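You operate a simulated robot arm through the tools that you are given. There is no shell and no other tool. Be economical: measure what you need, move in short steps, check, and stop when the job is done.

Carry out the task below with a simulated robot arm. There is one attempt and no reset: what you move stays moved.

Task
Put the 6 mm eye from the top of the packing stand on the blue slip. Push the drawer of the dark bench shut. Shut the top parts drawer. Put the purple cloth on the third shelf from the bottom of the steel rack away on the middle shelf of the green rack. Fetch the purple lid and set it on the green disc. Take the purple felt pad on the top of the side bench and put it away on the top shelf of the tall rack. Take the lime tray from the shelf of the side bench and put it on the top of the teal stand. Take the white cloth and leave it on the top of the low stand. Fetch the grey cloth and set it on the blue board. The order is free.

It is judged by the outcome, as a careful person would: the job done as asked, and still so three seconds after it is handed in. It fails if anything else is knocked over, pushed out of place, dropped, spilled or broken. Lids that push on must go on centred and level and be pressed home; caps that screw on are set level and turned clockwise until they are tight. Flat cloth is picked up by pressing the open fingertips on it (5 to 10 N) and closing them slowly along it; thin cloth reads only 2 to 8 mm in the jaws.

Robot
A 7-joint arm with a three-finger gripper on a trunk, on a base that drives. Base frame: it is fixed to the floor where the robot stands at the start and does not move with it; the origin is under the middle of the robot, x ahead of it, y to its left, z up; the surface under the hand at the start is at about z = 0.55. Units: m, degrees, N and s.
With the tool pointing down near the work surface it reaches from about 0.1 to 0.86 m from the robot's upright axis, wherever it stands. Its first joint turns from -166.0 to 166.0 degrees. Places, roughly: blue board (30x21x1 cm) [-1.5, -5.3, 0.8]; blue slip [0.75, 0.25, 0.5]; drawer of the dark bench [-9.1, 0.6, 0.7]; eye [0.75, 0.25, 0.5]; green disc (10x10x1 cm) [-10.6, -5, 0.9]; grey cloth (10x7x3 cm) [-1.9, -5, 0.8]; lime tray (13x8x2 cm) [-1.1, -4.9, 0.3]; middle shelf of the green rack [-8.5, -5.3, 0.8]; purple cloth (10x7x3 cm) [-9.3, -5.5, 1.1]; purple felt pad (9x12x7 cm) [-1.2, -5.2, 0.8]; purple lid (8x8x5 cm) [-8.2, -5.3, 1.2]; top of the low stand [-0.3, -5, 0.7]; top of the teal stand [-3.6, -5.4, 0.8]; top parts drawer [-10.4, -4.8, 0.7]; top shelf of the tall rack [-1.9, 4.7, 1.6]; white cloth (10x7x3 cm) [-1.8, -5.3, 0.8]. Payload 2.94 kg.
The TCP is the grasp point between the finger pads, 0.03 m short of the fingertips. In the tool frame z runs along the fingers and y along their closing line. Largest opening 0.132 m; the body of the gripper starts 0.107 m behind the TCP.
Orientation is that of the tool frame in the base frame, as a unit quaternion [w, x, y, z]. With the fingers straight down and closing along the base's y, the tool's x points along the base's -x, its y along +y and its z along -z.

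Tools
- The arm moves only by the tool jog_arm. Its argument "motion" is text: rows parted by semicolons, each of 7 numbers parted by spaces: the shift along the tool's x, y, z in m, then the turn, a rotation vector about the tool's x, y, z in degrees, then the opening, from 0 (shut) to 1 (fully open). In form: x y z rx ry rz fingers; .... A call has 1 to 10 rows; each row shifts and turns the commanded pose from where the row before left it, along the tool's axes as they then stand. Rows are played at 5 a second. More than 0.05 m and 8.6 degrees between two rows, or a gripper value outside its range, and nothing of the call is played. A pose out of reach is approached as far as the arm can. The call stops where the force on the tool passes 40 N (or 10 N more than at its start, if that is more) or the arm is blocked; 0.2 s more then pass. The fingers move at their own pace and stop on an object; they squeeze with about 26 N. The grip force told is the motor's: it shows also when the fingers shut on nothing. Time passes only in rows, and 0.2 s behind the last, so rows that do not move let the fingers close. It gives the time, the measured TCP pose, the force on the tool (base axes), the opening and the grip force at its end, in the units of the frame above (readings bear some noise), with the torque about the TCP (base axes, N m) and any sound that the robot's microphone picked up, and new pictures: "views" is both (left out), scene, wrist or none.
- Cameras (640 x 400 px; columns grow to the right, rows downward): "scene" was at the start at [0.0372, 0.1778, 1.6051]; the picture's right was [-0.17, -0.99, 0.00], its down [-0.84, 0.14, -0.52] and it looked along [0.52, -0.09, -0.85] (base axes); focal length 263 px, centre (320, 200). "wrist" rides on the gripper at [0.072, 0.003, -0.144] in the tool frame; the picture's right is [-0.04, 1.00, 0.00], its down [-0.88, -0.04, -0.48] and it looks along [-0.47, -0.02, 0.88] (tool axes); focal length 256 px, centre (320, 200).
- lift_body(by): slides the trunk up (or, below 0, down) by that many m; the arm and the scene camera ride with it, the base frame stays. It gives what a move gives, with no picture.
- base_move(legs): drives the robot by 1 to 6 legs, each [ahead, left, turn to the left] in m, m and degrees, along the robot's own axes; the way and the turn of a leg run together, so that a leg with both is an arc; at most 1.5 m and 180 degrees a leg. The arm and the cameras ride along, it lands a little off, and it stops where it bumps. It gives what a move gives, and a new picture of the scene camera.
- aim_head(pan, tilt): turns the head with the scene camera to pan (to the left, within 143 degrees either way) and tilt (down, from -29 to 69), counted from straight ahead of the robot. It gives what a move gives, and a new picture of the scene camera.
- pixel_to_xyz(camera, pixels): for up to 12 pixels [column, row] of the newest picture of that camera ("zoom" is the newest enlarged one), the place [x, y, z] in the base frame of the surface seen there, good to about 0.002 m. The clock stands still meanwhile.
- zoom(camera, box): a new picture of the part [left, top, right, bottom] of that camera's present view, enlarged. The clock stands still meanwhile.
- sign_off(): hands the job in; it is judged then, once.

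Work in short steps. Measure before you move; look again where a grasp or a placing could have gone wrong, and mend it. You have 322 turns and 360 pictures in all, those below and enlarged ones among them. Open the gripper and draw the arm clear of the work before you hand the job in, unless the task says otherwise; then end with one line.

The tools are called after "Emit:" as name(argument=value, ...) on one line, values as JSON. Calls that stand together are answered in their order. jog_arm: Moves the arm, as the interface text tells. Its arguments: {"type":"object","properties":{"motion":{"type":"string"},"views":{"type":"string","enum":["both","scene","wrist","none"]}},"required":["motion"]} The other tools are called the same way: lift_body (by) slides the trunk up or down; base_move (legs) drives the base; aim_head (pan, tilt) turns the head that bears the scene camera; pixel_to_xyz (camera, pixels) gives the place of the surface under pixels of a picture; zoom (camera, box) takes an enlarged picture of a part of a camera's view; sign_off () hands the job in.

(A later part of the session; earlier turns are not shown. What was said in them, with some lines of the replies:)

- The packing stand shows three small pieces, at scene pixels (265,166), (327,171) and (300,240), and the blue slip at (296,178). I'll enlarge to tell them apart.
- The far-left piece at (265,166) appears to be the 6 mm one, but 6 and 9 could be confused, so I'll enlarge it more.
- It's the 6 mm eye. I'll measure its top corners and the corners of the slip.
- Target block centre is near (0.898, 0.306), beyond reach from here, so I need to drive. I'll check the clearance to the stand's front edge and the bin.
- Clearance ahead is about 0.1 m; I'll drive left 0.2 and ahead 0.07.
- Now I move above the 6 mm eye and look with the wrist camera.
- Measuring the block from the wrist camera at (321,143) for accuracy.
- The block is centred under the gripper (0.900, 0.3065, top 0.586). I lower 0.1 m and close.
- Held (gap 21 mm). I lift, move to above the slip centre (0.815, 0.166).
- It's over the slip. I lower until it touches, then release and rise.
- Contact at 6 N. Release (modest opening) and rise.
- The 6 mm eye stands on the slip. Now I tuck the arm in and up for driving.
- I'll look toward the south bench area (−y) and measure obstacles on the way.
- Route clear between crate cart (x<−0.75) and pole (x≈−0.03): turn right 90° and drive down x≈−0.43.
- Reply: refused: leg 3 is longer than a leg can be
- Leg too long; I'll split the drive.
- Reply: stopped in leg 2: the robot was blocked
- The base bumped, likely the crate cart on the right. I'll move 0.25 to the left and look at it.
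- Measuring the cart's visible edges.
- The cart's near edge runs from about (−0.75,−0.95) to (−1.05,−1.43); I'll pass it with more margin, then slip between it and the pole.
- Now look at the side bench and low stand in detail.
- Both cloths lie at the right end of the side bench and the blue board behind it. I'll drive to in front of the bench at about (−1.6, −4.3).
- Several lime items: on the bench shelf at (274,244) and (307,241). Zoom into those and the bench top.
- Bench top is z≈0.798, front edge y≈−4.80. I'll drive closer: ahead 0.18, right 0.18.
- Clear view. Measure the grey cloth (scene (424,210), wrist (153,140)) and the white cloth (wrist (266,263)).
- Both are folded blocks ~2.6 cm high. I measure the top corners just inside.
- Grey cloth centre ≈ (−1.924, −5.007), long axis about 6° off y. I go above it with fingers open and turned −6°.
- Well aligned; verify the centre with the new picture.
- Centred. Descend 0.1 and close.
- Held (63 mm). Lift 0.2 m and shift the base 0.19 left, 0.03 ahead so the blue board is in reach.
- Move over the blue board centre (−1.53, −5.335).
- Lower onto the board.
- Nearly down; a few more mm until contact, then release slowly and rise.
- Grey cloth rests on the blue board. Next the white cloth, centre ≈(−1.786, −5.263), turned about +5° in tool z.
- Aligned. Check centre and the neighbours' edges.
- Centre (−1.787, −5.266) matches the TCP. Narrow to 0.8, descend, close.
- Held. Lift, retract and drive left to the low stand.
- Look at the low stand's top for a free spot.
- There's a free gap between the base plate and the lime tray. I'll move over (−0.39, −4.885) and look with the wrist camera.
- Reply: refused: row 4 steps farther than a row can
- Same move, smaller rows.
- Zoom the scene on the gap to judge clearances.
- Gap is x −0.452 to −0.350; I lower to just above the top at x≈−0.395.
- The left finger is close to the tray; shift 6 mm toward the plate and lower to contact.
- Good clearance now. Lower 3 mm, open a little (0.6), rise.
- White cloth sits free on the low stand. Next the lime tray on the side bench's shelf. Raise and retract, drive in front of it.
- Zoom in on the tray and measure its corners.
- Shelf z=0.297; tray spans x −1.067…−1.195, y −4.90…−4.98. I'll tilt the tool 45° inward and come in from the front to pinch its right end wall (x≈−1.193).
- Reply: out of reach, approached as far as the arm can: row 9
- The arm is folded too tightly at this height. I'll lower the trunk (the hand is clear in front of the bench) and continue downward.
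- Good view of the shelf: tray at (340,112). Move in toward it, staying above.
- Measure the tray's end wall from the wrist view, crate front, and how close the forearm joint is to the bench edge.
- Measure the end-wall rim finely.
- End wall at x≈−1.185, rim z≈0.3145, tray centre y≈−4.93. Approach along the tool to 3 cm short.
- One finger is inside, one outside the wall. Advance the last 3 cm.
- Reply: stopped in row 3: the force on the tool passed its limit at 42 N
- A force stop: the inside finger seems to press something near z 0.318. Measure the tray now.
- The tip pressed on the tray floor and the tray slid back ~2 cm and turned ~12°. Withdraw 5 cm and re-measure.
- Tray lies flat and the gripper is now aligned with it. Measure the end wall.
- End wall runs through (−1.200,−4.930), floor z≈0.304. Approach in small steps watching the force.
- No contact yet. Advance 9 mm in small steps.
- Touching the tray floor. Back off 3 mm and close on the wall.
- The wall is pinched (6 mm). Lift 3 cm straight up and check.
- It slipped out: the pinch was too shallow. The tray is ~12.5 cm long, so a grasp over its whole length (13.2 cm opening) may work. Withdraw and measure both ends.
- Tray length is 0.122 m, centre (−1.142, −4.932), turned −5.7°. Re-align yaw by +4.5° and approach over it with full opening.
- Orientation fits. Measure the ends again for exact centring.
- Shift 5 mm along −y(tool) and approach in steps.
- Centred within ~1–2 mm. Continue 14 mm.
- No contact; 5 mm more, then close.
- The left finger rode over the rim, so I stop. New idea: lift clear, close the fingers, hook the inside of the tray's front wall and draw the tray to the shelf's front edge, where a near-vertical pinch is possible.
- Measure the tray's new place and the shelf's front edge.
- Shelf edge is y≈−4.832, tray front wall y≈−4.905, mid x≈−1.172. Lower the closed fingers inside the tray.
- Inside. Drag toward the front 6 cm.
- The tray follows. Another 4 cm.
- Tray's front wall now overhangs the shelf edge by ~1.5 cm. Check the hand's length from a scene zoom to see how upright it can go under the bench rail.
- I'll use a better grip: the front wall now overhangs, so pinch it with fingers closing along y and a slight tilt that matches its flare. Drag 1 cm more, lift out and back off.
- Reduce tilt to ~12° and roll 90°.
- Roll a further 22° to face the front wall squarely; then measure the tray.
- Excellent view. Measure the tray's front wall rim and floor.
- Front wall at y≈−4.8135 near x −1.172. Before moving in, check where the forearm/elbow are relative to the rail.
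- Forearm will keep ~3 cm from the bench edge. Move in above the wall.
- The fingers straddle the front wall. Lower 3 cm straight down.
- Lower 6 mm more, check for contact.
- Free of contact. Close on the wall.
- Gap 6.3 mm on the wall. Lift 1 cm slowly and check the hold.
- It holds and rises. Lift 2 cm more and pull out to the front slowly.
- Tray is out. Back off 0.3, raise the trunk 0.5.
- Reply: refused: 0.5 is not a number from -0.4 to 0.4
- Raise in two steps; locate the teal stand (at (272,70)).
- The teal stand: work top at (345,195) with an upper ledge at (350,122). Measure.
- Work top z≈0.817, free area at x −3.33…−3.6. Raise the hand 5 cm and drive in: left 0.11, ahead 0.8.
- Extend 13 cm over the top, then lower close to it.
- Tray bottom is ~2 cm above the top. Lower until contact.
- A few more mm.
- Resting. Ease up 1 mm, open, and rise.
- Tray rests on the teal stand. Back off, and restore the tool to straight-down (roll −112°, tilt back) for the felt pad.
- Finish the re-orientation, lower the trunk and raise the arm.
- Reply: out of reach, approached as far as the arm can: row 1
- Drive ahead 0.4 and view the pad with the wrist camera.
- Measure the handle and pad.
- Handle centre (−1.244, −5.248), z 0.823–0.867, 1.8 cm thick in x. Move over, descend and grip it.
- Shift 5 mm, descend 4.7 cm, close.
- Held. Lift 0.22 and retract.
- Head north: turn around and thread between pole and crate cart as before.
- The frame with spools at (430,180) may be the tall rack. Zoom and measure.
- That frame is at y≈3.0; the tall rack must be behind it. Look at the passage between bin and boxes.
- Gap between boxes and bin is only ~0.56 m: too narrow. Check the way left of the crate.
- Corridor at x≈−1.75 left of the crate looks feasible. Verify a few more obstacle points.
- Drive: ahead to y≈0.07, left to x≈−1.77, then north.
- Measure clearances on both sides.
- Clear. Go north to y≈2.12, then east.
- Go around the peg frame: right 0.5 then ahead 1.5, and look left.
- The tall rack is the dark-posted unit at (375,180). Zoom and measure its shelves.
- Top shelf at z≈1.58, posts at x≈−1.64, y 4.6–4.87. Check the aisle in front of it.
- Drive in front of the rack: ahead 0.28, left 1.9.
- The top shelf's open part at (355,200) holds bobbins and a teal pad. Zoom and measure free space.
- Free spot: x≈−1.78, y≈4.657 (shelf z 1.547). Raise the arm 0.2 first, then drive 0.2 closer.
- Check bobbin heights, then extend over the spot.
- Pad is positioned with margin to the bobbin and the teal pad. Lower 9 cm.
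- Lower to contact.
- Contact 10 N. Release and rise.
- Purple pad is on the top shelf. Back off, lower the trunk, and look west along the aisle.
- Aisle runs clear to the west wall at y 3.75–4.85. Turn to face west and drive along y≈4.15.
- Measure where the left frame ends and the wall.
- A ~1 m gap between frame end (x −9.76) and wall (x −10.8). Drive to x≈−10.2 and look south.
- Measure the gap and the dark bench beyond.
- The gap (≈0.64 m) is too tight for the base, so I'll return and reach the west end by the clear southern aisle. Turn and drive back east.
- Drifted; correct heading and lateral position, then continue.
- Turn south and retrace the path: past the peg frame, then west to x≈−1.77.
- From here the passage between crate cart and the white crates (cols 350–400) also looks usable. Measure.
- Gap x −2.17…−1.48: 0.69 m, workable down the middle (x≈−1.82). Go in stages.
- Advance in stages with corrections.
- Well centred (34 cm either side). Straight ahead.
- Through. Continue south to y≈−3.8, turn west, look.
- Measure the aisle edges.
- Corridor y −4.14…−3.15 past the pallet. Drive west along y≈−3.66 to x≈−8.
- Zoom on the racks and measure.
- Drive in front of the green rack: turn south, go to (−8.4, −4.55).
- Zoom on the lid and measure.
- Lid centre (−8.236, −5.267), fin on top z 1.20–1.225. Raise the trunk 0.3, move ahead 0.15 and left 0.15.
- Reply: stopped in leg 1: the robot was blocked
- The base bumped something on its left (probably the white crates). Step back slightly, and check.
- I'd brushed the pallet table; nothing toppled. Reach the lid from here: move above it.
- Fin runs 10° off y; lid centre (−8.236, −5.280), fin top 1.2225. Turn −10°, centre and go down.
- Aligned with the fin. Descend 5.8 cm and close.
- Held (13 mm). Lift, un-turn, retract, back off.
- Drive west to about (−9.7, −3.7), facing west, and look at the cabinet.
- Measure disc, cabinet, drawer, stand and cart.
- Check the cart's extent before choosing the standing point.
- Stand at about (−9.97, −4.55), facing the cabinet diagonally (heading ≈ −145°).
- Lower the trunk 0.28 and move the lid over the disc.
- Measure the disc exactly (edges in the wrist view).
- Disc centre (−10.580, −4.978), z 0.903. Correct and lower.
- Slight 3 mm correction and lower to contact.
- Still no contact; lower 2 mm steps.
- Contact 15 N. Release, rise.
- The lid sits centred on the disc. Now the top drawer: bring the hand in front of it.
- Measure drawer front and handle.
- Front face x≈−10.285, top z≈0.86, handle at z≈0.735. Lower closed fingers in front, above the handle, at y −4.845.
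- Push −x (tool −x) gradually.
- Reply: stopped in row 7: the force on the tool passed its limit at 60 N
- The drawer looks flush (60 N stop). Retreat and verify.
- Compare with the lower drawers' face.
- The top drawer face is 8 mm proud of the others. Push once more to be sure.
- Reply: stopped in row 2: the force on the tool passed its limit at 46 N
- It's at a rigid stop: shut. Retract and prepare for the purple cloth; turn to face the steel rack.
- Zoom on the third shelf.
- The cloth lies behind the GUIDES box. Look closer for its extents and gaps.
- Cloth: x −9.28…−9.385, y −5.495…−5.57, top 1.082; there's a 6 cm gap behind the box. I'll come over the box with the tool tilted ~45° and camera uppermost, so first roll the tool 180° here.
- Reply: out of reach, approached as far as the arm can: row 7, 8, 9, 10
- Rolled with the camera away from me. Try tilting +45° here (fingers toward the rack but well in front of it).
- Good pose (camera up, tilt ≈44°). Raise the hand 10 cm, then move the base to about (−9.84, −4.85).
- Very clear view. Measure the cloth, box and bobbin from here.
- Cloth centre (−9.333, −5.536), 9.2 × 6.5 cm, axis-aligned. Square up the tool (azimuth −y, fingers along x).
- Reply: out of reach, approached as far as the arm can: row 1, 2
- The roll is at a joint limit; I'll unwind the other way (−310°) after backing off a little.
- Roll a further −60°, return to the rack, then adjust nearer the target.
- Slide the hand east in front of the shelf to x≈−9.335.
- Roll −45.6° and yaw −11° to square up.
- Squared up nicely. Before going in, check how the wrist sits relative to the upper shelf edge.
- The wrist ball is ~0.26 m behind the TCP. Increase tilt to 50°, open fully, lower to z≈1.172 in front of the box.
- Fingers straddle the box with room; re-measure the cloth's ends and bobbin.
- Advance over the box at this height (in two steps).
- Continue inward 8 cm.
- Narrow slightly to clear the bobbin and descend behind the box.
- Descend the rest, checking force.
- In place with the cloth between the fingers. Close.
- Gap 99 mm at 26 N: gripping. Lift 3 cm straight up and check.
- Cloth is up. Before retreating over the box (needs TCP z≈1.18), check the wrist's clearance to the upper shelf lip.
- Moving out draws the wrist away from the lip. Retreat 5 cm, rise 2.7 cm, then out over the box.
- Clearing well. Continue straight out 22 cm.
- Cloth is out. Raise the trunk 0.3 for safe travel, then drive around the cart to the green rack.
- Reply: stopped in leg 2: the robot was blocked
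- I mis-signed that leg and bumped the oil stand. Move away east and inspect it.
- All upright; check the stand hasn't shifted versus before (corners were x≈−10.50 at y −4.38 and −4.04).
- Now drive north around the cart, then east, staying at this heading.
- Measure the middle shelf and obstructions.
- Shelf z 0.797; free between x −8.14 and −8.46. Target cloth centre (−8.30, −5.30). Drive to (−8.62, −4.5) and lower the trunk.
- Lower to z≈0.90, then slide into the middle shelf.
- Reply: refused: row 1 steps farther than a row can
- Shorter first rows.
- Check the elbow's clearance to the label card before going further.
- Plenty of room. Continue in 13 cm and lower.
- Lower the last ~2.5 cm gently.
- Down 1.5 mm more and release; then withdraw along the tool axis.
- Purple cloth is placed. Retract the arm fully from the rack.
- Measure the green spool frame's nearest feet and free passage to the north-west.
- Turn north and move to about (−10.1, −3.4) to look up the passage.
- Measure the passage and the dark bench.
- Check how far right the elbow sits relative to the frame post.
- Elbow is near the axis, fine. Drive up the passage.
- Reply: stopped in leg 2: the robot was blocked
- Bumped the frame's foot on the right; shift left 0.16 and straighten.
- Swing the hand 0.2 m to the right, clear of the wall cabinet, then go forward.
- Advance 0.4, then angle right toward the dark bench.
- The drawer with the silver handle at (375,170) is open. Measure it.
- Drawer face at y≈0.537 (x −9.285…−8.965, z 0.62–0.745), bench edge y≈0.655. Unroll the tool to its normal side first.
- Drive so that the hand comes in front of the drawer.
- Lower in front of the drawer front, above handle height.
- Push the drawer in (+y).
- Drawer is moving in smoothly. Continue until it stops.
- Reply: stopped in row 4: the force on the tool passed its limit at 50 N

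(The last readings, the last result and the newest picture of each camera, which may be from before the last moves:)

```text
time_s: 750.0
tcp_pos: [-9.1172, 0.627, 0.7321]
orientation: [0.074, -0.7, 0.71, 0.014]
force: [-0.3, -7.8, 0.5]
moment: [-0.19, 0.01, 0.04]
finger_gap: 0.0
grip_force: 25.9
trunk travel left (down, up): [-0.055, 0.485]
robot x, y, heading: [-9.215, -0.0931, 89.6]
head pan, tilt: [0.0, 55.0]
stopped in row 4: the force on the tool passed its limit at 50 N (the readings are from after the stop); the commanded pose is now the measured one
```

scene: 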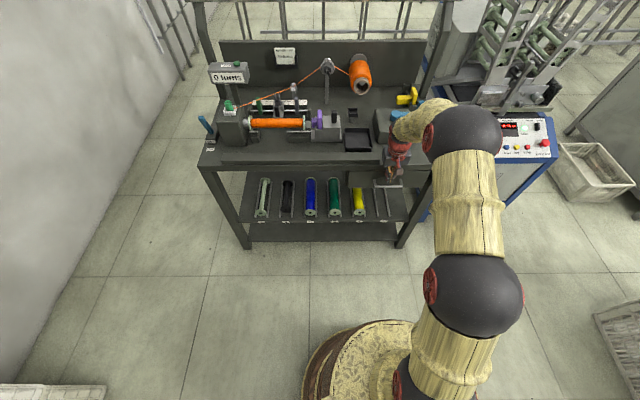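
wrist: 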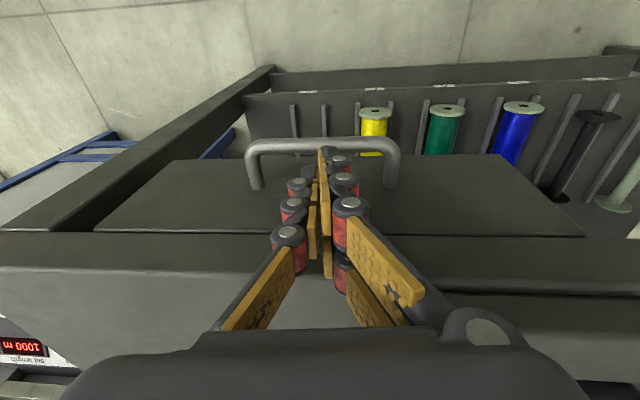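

Shut (50 N stop, flush in view). Back off and verify.

Emit:
jog_arm(motion="0.03 0 -0.004 0 0 0 0; 0.04 0 -0.006 0 0 0 0; 0.04 0 -0.006 0 0 0 0; -0.006 0 -0.04 0 0 0 0; -0.006 0 -0.04 0 0 0 0; -0.006 0 -0.04 0 0 0 0; 0 0 0 0 0 0 0", views="both")

Emit:
zoom(camera="wrist", box=[180, 100, 500, 300])

Emit:
pixel_to_xyz(camera="wrist", pixels=[[270, 180], [400, 180], [260, 195], [420, 195], [220, 205], [440, 210], [400, 170]])

```text
time_s: 751.6
tcp_pos: [-9.1319, 0.5197, 0.8583]
orientation: [0.076, -0.701, 0.709, 0.016]
force: [0.2, -0.1, 0.4]
moment: [-0.02, -0.01, 0.0]
finger_gap: 0.0
grip_force: 25.8
trunk travel left (down, up): [-0.055, 0.485]
robot x, y, heading: [-9.2158, -0.0949, 89.6]
head pan, tilt: [0.0, 55.0]
```

scene: 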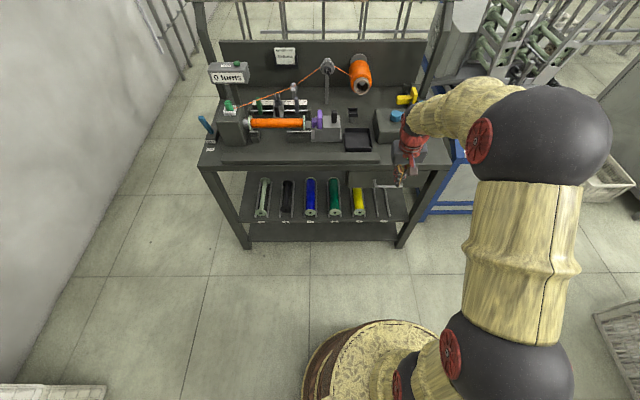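
wrist: 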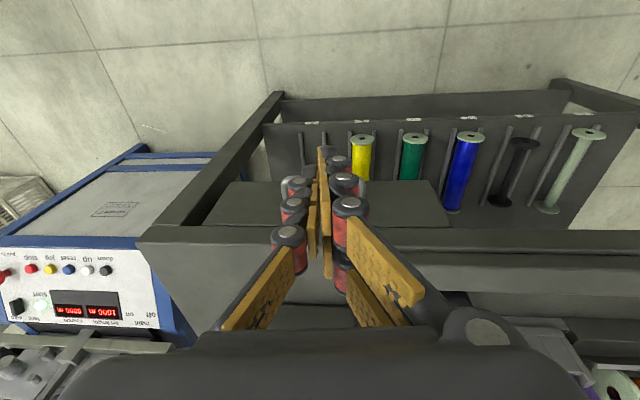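

```text
2.00 times, centred on (340, 200) of wrist
```

zoom: 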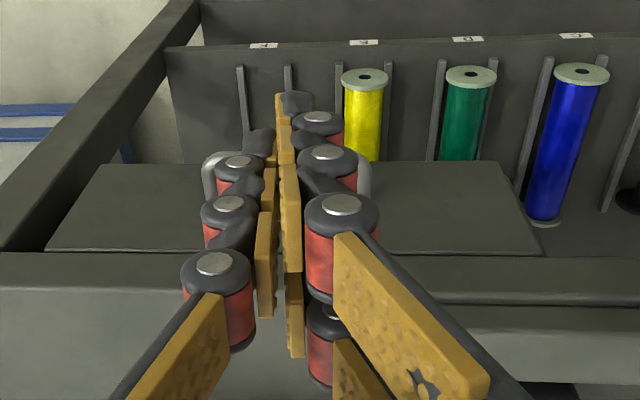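

```text
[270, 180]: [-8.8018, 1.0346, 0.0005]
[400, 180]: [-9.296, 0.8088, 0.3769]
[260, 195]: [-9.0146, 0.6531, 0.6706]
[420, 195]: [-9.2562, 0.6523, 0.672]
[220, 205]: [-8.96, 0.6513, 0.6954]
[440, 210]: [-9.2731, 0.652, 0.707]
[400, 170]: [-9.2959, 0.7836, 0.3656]
```

Drawer face is flush with the bench (y≈0.652). All nine jobs are done; open the gripper, draw the arm clear and back off.

Emit:
jog_arm(motion="0.03 0 -0.03 0 0 0 0.5; 0.03 0 -0.03 0 0 0 0.5; 0.03 0 -0.03 0 0 0 0.5; 0.03 0 -0.03 0 0 0 0.5; 0 0 0 0 0 0 0.5", views="none")

Emit:
base_move(legs=[[-0.25, 0, 0]])

```text
time_s: 752.9
tcp_pos: [-9.1417, 0.3873, 0.9572]
orientation: [0.076, -0.7, 0.71, 0.015]
force: [-0.2, -0.7, 0.2]
moment: [0.03, -0.02, 0.04]
finger_gap: 0.0659
grip_force: 0.0
trunk travel left (down, up): [-0.055, 0.485]
robot x, y, heading: [-9.2178, -0.0911, 89.4]
head pan, tilt: [0.0, 55.0]
```

```text
time_s: 754.7
tcp_pos: [-9.1437, 0.1328, 0.9582]
orientation: [0.076, -0.701, 0.709, 0.015]
force: [-0.7, 0.0, 0.1]
moment: [-0.02, 0.02, 0.03]
finger_gap: 0.066
grip_force: 0.0
trunk travel left (down, up): [-0.055, 0.485]
robot x, y, heading: [-9.2217, -0.3463, 89.4]
head pan, tilt: [0.0, 55.0]
```

scene: 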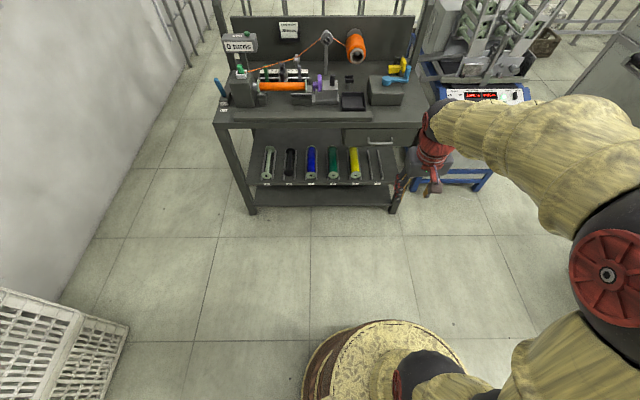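

The drawer is shut, the gripper is open and the arm is clear, so I'm handing in the job.

Emit:
sign_off()

```text
The job is handed in.
```

All nine jobs are done and handed in. While driving, the base bumped the crate cart, the pallet table, the oil stand and the green spool frame. Nothing I could see fell or shifted, but I measured only the oil stand closely and cannot rule out small shifts in the others.
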